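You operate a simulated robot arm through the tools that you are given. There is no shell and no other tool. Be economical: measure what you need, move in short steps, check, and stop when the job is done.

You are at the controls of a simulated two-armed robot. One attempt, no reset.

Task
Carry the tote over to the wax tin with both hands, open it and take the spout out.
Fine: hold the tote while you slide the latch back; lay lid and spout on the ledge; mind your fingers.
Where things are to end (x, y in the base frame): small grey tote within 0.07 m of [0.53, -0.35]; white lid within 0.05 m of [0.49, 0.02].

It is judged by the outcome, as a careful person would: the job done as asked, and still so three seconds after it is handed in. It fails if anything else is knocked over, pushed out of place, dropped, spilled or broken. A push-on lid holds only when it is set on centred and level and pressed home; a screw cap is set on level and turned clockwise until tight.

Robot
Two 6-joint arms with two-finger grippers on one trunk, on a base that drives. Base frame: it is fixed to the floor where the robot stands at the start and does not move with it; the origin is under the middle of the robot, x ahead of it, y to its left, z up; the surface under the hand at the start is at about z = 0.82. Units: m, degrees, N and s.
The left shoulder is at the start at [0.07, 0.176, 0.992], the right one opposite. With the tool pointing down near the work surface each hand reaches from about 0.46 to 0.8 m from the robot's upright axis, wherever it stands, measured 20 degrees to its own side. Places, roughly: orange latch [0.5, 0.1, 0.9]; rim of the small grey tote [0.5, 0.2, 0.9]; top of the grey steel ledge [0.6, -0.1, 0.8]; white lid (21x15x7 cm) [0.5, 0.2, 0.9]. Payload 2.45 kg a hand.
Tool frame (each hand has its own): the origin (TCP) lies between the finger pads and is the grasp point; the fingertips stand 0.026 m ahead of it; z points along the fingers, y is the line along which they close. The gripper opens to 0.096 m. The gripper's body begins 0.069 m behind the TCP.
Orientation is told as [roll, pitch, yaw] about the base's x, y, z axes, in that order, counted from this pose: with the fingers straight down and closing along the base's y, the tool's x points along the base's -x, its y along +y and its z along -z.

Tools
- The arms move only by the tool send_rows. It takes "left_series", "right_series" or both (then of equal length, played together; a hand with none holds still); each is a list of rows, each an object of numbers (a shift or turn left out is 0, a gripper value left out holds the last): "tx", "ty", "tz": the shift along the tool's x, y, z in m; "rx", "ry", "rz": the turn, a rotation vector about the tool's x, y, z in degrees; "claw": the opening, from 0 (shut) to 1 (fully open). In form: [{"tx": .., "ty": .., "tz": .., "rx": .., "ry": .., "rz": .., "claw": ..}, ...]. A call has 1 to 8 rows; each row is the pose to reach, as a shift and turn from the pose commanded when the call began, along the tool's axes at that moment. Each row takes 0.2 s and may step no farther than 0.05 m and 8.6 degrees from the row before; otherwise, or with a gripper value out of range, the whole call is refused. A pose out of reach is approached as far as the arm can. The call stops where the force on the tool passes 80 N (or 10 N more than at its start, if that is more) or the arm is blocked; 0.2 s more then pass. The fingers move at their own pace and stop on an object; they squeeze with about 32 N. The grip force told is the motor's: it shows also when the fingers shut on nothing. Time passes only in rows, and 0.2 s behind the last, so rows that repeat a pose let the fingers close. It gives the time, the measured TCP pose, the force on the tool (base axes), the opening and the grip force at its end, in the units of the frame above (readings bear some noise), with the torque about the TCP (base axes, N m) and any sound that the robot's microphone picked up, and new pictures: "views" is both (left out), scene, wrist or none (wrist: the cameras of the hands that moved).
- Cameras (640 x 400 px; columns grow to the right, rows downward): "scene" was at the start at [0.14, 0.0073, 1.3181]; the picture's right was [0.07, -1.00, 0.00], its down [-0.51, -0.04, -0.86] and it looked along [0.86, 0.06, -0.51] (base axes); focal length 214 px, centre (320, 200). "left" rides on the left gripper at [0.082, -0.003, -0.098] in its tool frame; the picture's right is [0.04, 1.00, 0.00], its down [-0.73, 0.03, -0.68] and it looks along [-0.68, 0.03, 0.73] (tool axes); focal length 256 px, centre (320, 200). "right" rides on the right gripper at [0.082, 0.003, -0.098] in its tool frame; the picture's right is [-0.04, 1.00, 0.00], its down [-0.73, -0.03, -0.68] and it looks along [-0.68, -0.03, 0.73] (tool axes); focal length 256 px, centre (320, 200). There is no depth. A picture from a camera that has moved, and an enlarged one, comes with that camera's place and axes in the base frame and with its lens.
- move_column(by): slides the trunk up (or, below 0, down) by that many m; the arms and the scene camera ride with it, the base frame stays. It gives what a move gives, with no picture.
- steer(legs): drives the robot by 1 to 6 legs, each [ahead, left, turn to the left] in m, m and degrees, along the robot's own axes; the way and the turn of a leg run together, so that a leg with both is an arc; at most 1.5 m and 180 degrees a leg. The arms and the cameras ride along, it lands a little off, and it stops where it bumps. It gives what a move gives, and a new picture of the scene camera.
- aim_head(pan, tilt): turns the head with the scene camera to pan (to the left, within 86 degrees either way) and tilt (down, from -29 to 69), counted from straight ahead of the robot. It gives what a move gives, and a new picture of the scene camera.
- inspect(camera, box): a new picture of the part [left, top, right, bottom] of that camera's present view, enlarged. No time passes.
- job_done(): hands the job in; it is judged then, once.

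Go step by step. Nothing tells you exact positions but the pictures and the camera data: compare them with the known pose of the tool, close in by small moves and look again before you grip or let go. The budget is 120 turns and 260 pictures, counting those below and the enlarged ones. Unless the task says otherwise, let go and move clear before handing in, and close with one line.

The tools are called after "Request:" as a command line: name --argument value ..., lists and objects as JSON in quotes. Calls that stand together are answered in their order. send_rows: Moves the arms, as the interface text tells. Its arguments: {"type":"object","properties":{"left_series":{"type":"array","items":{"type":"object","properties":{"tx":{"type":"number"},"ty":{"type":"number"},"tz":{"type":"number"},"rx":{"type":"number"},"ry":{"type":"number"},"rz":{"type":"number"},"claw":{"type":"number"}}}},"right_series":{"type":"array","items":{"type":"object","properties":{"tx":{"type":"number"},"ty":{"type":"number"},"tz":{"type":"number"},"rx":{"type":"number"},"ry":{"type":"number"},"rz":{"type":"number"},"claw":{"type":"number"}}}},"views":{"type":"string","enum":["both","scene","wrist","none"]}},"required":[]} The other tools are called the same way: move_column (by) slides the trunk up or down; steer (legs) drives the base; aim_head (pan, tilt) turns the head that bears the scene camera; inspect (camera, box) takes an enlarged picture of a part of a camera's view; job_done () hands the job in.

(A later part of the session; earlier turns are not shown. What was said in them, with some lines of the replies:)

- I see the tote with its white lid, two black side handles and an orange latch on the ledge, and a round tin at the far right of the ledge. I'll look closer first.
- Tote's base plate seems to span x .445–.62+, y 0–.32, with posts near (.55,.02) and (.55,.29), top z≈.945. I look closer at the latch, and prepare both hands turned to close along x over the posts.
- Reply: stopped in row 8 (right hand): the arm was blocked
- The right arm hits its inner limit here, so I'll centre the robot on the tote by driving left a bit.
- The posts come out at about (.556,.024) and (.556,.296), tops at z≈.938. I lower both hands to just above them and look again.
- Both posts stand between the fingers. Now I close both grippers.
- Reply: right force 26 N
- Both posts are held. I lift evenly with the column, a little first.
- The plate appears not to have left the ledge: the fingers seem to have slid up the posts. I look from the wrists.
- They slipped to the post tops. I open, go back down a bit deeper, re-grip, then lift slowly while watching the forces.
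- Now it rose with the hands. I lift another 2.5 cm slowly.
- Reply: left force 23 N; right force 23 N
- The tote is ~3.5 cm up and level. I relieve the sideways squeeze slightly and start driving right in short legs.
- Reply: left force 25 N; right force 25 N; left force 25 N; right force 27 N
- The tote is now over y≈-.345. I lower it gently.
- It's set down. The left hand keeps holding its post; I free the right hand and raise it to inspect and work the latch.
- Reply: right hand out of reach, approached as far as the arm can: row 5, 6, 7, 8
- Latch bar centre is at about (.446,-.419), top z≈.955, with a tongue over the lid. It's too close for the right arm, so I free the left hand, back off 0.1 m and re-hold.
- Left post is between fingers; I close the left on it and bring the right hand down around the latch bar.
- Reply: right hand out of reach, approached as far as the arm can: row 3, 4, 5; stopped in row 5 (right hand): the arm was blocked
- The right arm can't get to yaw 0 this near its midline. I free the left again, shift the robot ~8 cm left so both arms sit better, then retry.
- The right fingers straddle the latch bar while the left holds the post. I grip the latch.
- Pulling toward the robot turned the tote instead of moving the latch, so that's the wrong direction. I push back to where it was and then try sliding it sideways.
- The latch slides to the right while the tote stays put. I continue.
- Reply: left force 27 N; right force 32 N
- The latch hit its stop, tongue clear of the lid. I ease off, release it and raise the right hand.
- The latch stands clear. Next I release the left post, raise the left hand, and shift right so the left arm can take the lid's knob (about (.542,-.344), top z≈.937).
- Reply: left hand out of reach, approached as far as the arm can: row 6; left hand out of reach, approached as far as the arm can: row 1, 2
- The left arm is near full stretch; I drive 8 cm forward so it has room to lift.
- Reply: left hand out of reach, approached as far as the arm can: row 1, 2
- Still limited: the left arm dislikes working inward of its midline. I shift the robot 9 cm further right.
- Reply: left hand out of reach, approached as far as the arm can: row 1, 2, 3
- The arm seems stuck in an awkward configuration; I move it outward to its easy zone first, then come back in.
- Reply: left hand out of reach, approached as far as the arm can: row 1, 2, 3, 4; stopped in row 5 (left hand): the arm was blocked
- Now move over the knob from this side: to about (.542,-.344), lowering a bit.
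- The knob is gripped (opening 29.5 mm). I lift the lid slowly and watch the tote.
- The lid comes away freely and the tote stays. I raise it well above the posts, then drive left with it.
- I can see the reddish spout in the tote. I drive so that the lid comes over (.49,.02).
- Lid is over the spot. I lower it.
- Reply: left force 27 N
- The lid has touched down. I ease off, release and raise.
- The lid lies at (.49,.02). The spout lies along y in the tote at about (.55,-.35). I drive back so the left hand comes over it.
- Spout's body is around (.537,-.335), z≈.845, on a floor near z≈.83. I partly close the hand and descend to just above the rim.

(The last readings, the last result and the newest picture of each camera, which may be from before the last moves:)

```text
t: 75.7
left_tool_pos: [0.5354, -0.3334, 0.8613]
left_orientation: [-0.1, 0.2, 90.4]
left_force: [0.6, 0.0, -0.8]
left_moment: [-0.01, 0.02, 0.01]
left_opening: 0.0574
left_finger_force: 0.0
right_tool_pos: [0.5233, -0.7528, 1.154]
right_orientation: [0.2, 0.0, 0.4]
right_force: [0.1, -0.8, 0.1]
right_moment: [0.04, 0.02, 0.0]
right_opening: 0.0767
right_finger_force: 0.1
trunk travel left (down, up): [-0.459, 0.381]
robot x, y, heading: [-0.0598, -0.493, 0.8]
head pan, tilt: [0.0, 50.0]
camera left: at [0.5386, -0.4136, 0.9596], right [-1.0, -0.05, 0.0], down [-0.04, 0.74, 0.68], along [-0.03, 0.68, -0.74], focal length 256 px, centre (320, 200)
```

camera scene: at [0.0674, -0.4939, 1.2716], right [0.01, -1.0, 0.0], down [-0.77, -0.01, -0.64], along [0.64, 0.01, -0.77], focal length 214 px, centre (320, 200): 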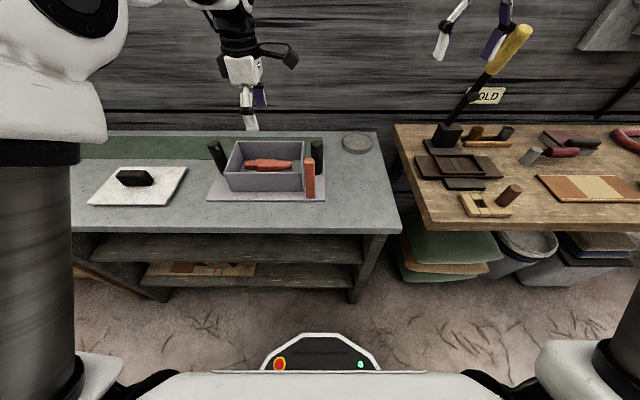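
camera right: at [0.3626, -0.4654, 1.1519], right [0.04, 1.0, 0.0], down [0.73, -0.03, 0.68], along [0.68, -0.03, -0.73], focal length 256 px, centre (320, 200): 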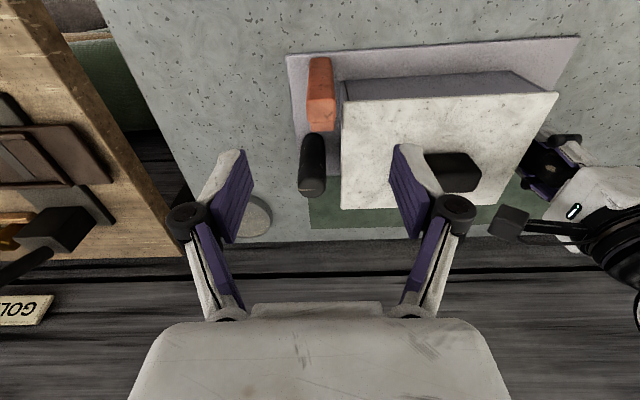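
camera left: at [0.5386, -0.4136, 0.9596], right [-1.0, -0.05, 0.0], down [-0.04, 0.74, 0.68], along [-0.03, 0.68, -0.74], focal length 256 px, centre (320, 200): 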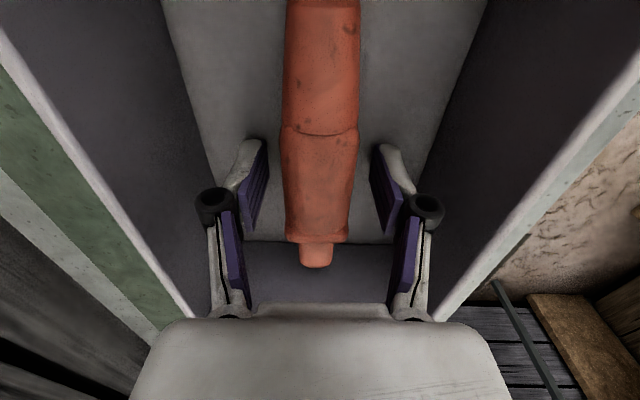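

Request:
send_rows --left_series '[{"claw": 0}, {"claw": 0}, {"claw": 0}]' --views "none"

Request:
send_rows --left_series '[{"tz": -0.005}, {"tz": -0.01}, {"tz": -0.02}, {"tz": -0.03}]' --views "wrist"

Request:
inspect --camera "scene" --box '[180, 80, 340, 220]'

```text
t: 76.5
left_tool_pos: [0.5343, -0.3326, 0.8613]
left_orientation: [-0.2, 0.1, 90.5]
left_force: [-0.4, -0.7, 0.6]
left_moment: [-0.02, 0.04, 0.01]
left_opening: 0.0315
left_finger_force: 32.1
right_tool_pos: [0.5236, -0.7527, 1.1538]
right_orientation: [0.1, 0.0, 0.4]
right_force: [0.1, 0.4, 0.0]
right_moment: [-0.03, 0.0, 0.0]
right_opening: 0.0769
right_finger_force: 0.1
trunk travel left (down, up): [-0.459, 0.381]
robot x, y, heading: [-0.0616, -0.4953, 0.4]
head pan, tilt: [0.0, 50.0]
```

```text
t: 77.5
left_tool_pos: [0.5349, -0.3322, 0.8911]
left_orientation: [-0.2, 0.0, 90.4]
left_force: [-0.9, -0.4, -0.5]
left_moment: [0.02, 0.0, 0.03]
left_opening: 0.0313
left_finger_force: 31.8
right_tool_pos: [0.5232, -0.7533, 1.154]
right_orientation: [0.2, 0.0, 0.4]
right_force: [0.0, 0.0, 0.6]
right_moment: [-0.01, 0.0, 0.01]
right_opening: 0.077
right_finger_force: 0.1
trunk travel left (down, up): [-0.459, 0.381]
robot x, y, heading: [-0.0614, -0.497, 0.5]
head pan, tilt: [0.0, 50.0]
camera left: at [0.5383, -0.4133, 0.99], right [-1.0, -0.05, 0.0], down [-0.04, 0.73, 0.68], along [-0.03, 0.68, -0.74], focal length 256 px, centre (320, 200)
```

left: 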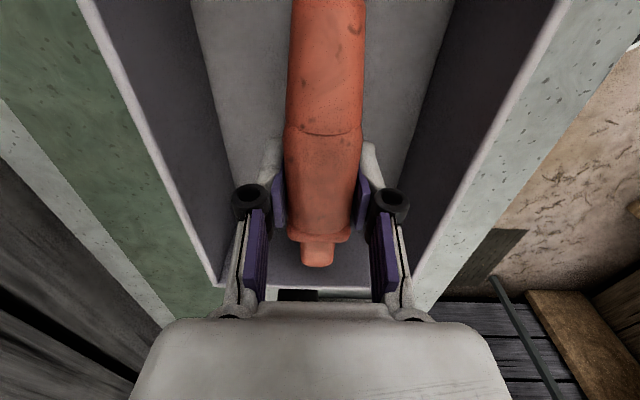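

```text
2.86 times, centred on (260, 150) of scene
camera zoom: at [0.0665, -0.4938, 1.2716], right [0.01, -1.0, 0.0], down [-0.77, -0.01, -0.64], along [0.64, 0.01, -0.77], focal length 613 px, centre (491, 343)
```

zoom: 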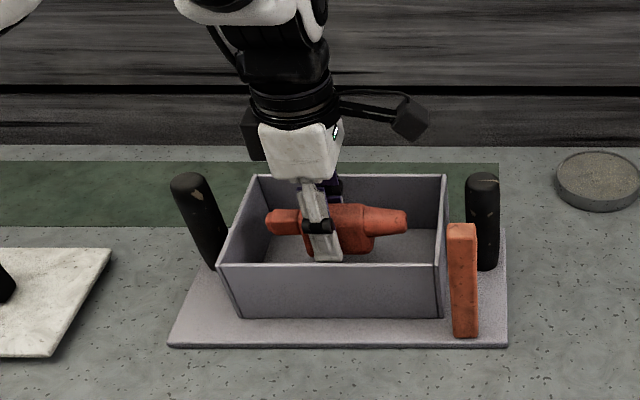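

The spout is held. I raise it clear and drive left to lay it on the open ledge beyond the lid.

Request:
send_rows --left_series '[{"tz": -0.02}, {"tz": -0.04}, {"tz": -0.06}, {"tz": -0.08}, {"tz": -0.1}, {"tz": -0.12}, {"tz": -0.14}, {"tz": -0.155}]' --views "none"

Request:
steer --legs '[[-0.02, 0.3, 0], [0, 0.297, -0.4]]'

```text
t: 79.3
left_tool_pos: [0.5356, -0.3323, 1.046]
left_orientation: [-0.2, 0.1, 90.6]
left_force: [-0.2, -0.6, -0.7]
left_moment: [0.01, 0.01, -0.01]
left_opening: 0.0315
left_finger_force: 31.9
right_tool_pos: [0.5241, -0.7525, 1.1534]
right_orientation: [0.0, 0.0, 0.4]
right_force: [-0.2, -0.1, -0.3]
right_moment: [-0.01, 0.01, 0.0]
right_opening: 0.077
right_finger_force: 0.0
trunk travel left (down, up): [-0.459, 0.381]
robot x, y, heading: [-0.063, -0.4932, 0.5]
head pan, tilt: [0.0, 50.0]
```

```text
t: 83.0
left_tool_pos: [0.514, 0.2572, 1.0447]
left_orientation: [-0.2, 0.2, 89.9]
left_force: [0.2, 1.0, -0.6]
left_moment: [-0.03, 0.02, -0.02]
left_opening: 0.031
left_finger_force: 32.4
right_tool_pos: [0.4986, -0.1611, 1.1542]
right_orientation: [0.1, -0.1, -0.2]
right_force: [-0.3, 0.2, -0.1]
right_moment: [-0.02, 0.01, 0.0]
right_opening: 0.0767
right_finger_force: 0.2
trunk travel left (down, up): [-0.459, 0.381]
robot x, y, heading: [-0.0846, 0.1036, -0.0]
head pan, tilt: [0.0, 50.0]
camera scene: at [0.0438, 0.1023, 1.2716], right [0.0, -1.0, 0.0], down [-0.77, 0.0, -0.64], along [0.64, 0.0, -0.77], focal length 214 px, centre (320, 200)
```

scene: 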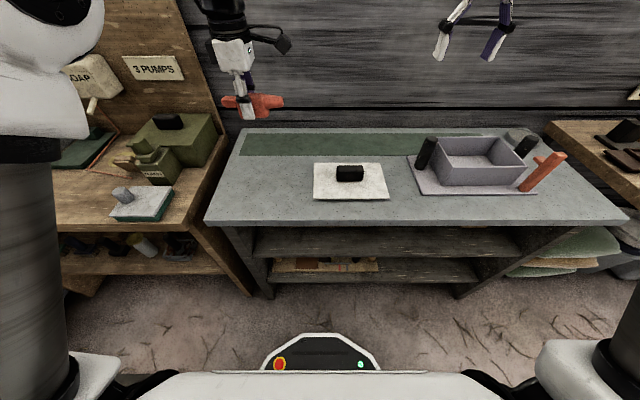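

Request:
send_rows --left_series '[{"tz": 0.03}, {"tz": 0.06}, {"tz": 0.09}, {"tz": 0.12}, {"tz": 0.15}, {"tz": 0.175}, {"tz": 0.185}]' --views "none"

Request:
inspect --camera "scene" --box '[190, 90, 350, 210]'

Request:
inspect --camera "left" --box '[160, 60, 480, 320]'

```text
t: 84.6
left_tool_pos: [0.514, 0.2556, 0.861]
left_orientation: [-0.2, 0.2, 89.8]
left_force: [0.5, 0.5, 0.0]
left_moment: [-0.02, -0.01, -0.01]
left_opening: 0.0314
left_finger_force: 32.0
right_tool_pos: [0.4984, -0.162, 1.1531]
right_orientation: [0.0, 0.0, -0.2]
right_force: [0.3, -0.1, 0.8]
right_moment: [0.01, -0.04, 0.01]
right_opening: 0.077
right_finger_force: 0.1
trunk travel left (down, up): [-0.459, 0.381]
robot x, y, heading: [-0.0867, 0.1024, 0.0]
head pan, tilt: [0.0, 50.0]
```

```text
3.33 times, centred on (270, 150) of scene
camera zoom: at [0.0438, 0.1018, 1.2716], right [0.0, -1.0, 0.0], down [-0.77, 0.0, -0.64], along [0.64, 0.0, -0.77], focal length 715 px, centre (487, 367)
```

zoom: 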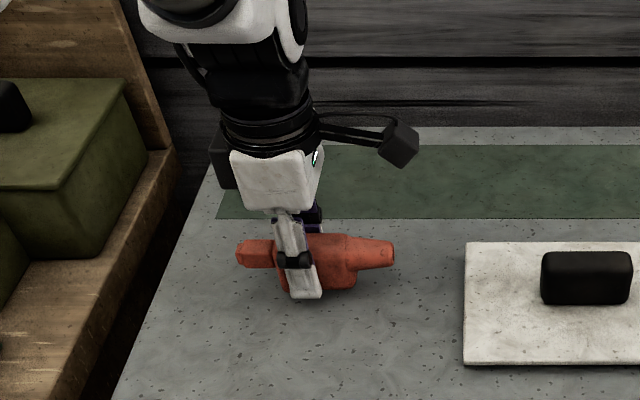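

```text
1.54 times, centred on (320, 190) of left
camera zoom: at [0.5166, 0.1757, 0.9592], right [-1.0, -0.04, 0.0], down [-0.03, 0.74, 0.68], along [-0.02, 0.68, -0.74], focal length 394 px, centre (320, 215)
```

zoom: 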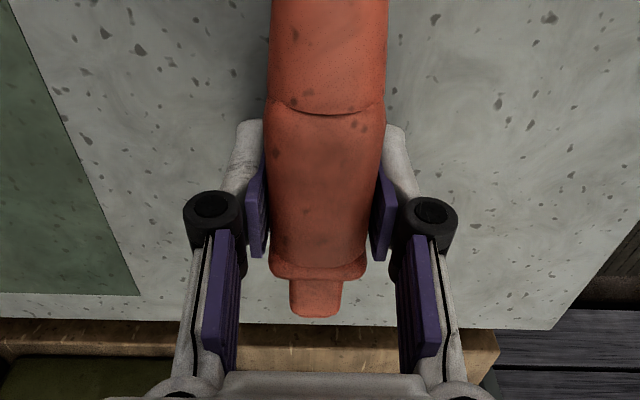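

Slow final descent, watching for contact.

Request:
send_rows --left_series '[{"tz": 0.004}, {"tz": 0.008}, {"tz": 0.012}, {"tz": 0.016}]' --views "none"

Request:
send_rows --left_series '[{"tz": 0.002}, {"tz": 0.004}]' --views "none"

Request:
inspect --camera "scene" --box '[190, 110, 350, 210]'

```text
t: 85.6
left_tool_pos: [0.5131, 0.2562, 0.8482]
left_orientation: [-0.5, 0.0, 89.8]
left_force: [1.1, 0.0, 24.7]
left_moment: [-0.02, -0.05, 0.0]
left_opening: 0.0321
left_finger_force: 32.4
right_tool_pos: [0.4958, -0.1628, 1.1557]
right_orientation: [0.2, -0.1, -0.2]
right_force: [0.2, -0.6, -0.5]
right_moment: [0.0, 0.02, -0.01]
right_opening: 0.0767
right_finger_force: 0.2
trunk travel left (down, up): [-0.459, 0.381]
robot x, y, heading: [-0.0844, 0.1028, -0.1]
head pan, tilt: [0.0, 50.0]
```

```text
t: 86.2
left_tool_pos: [0.5141, 0.2563, 0.8465]
left_orientation: [-0.8, 0.1, 89.9]
left_force: [8.8, 4.6, 49.9]
left_moment: [0.24, 0.55, -0.06]
left_opening: 0.0313
left_finger_force: 32.0
right_tool_pos: [0.4939, -0.1621, 1.1572]
right_orientation: [0.1, -0.4, -0.1]
right_force: [0.7, 0.1, 0.4]
right_moment: [-0.01, -0.02, -0.01]
right_opening: 0.0767
right_finger_force: 0.1
trunk travel left (down, up): [-0.459, 0.381]
robot x, y, heading: [-0.0823, 0.1011, -0.3]
head pan, tilt: [0.0, 50.0]
```

```text
4.00 times, centred on (270, 160) of scene
camera zoom: at [0.0391, 0.1009, 1.2727], right [0.0, -1.0, 0.0], down [-0.76, 0.0, -0.65], along [0.65, 0.0, -0.76], focal length 858 px, centre (520, 360)
```

zoom: 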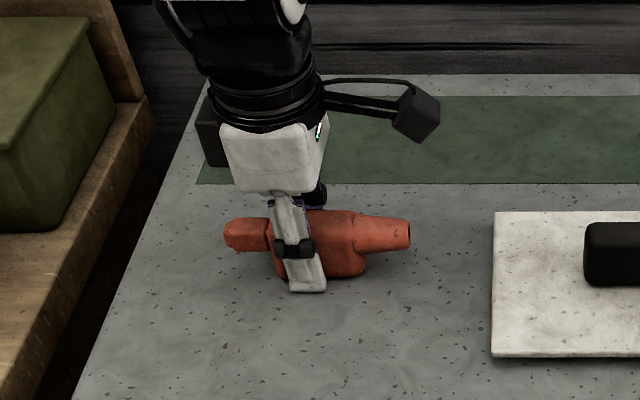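

It is down on the ledge. I ease the pressure off, release and raise.

Request:
send_rows --left_series '[{"tz": -0.004}, {"tz": -0.007}, {"tz": -0.007, "claw": 0.5}, {"tz": -0.007, "claw": 0.6}, {"tz": -0.04}, {"tz": -0.08}, {"tz": -0.12}]' --views "both"

Request:
inspect --camera "scene" --box '[190, 110, 350, 210]'

Request:
inspect --camera "scene" --box '[380, 100, 600, 230]'

```text
t: 87.8
left_tool_pos: [0.5148, 0.2578, 0.9615]
left_orientation: [-0.2, 0.1, 90.0]
left_force: [-0.4, 0.0, 0.0]
left_moment: [0.02, -0.01, 0.03]
left_opening: 0.0575
left_finger_force: 0.1
right_tool_pos: [0.4971, -0.1619, 1.1544]
right_orientation: [0.0, -0.1, -0.2]
right_force: [0.2, -0.5, -0.5]
right_moment: [0.03, -0.01, -0.04]
right_opening: 0.0771
right_finger_force: 0.0
trunk travel left (down, up): [-0.459, 0.381]
robot x, y, heading: [-0.0868, 0.1045, 0.1]
head pan, tilt: [0.0, 50.0]
camera scene: at [0.0426, 0.1017, 1.2717], right [0.0, -1.0, 0.0], down [-0.77, 0.0, -0.64], along [0.64, 0.0, -0.77], focal length 214 px, centre (320, 200)
camera left: at [0.5159, 0.1768, 1.0606], right [-1.0, -0.04, 0.0], down [-0.03, 0.74, 0.68], along [-0.02, 0.68, -0.74], focal length 256 px, centre (320, 200)
```

scene: 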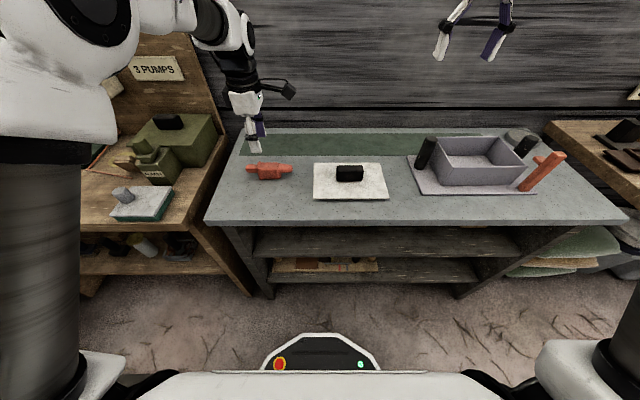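
left: 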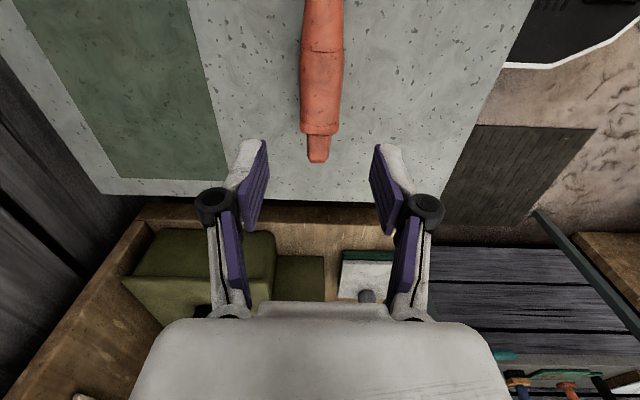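

```text
4.00 times, centred on (270, 160) of scene
camera zoom: at [0.0426, 0.1017, 1.2717], right [0.0, -1.0, 0.0], down [-0.77, 0.0, -0.64], along [0.64, 0.0, -0.77], focal length 858 px, centre (520, 360)
```

zoom: 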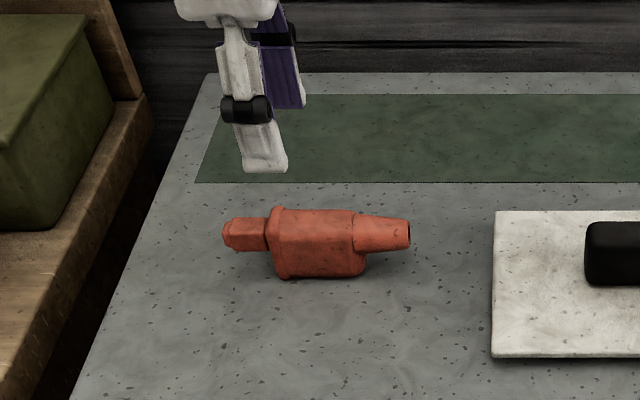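

```text
2.91 times, centred on (490, 165) of scene
camera zoom: at [0.0426, 0.1017, 1.2717], right [0.0, -1.0, 0.0], down [-0.77, 0.0, -0.64], along [0.64, 0.0, -0.77], focal length 624 px, centre (-174, 302)
```

zoom: 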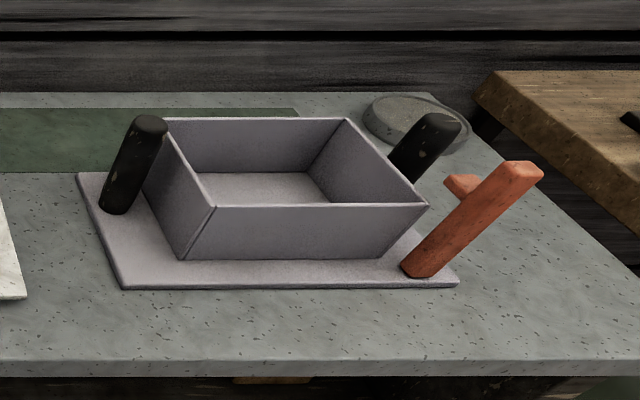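

The lid, tote and spout all rest on the ledge where they should be. Both hands are empty and clear, so I hand in.

Request:
job_done

```text
The job is handed in.
```

I moved the tote to the wax tin with both hands, at about (0.54, -0.34). I held it while sliding the latch back, then put the lid at about (0.49, 0.02) and laid the spout on the ledge at about (0.51, 0.26).
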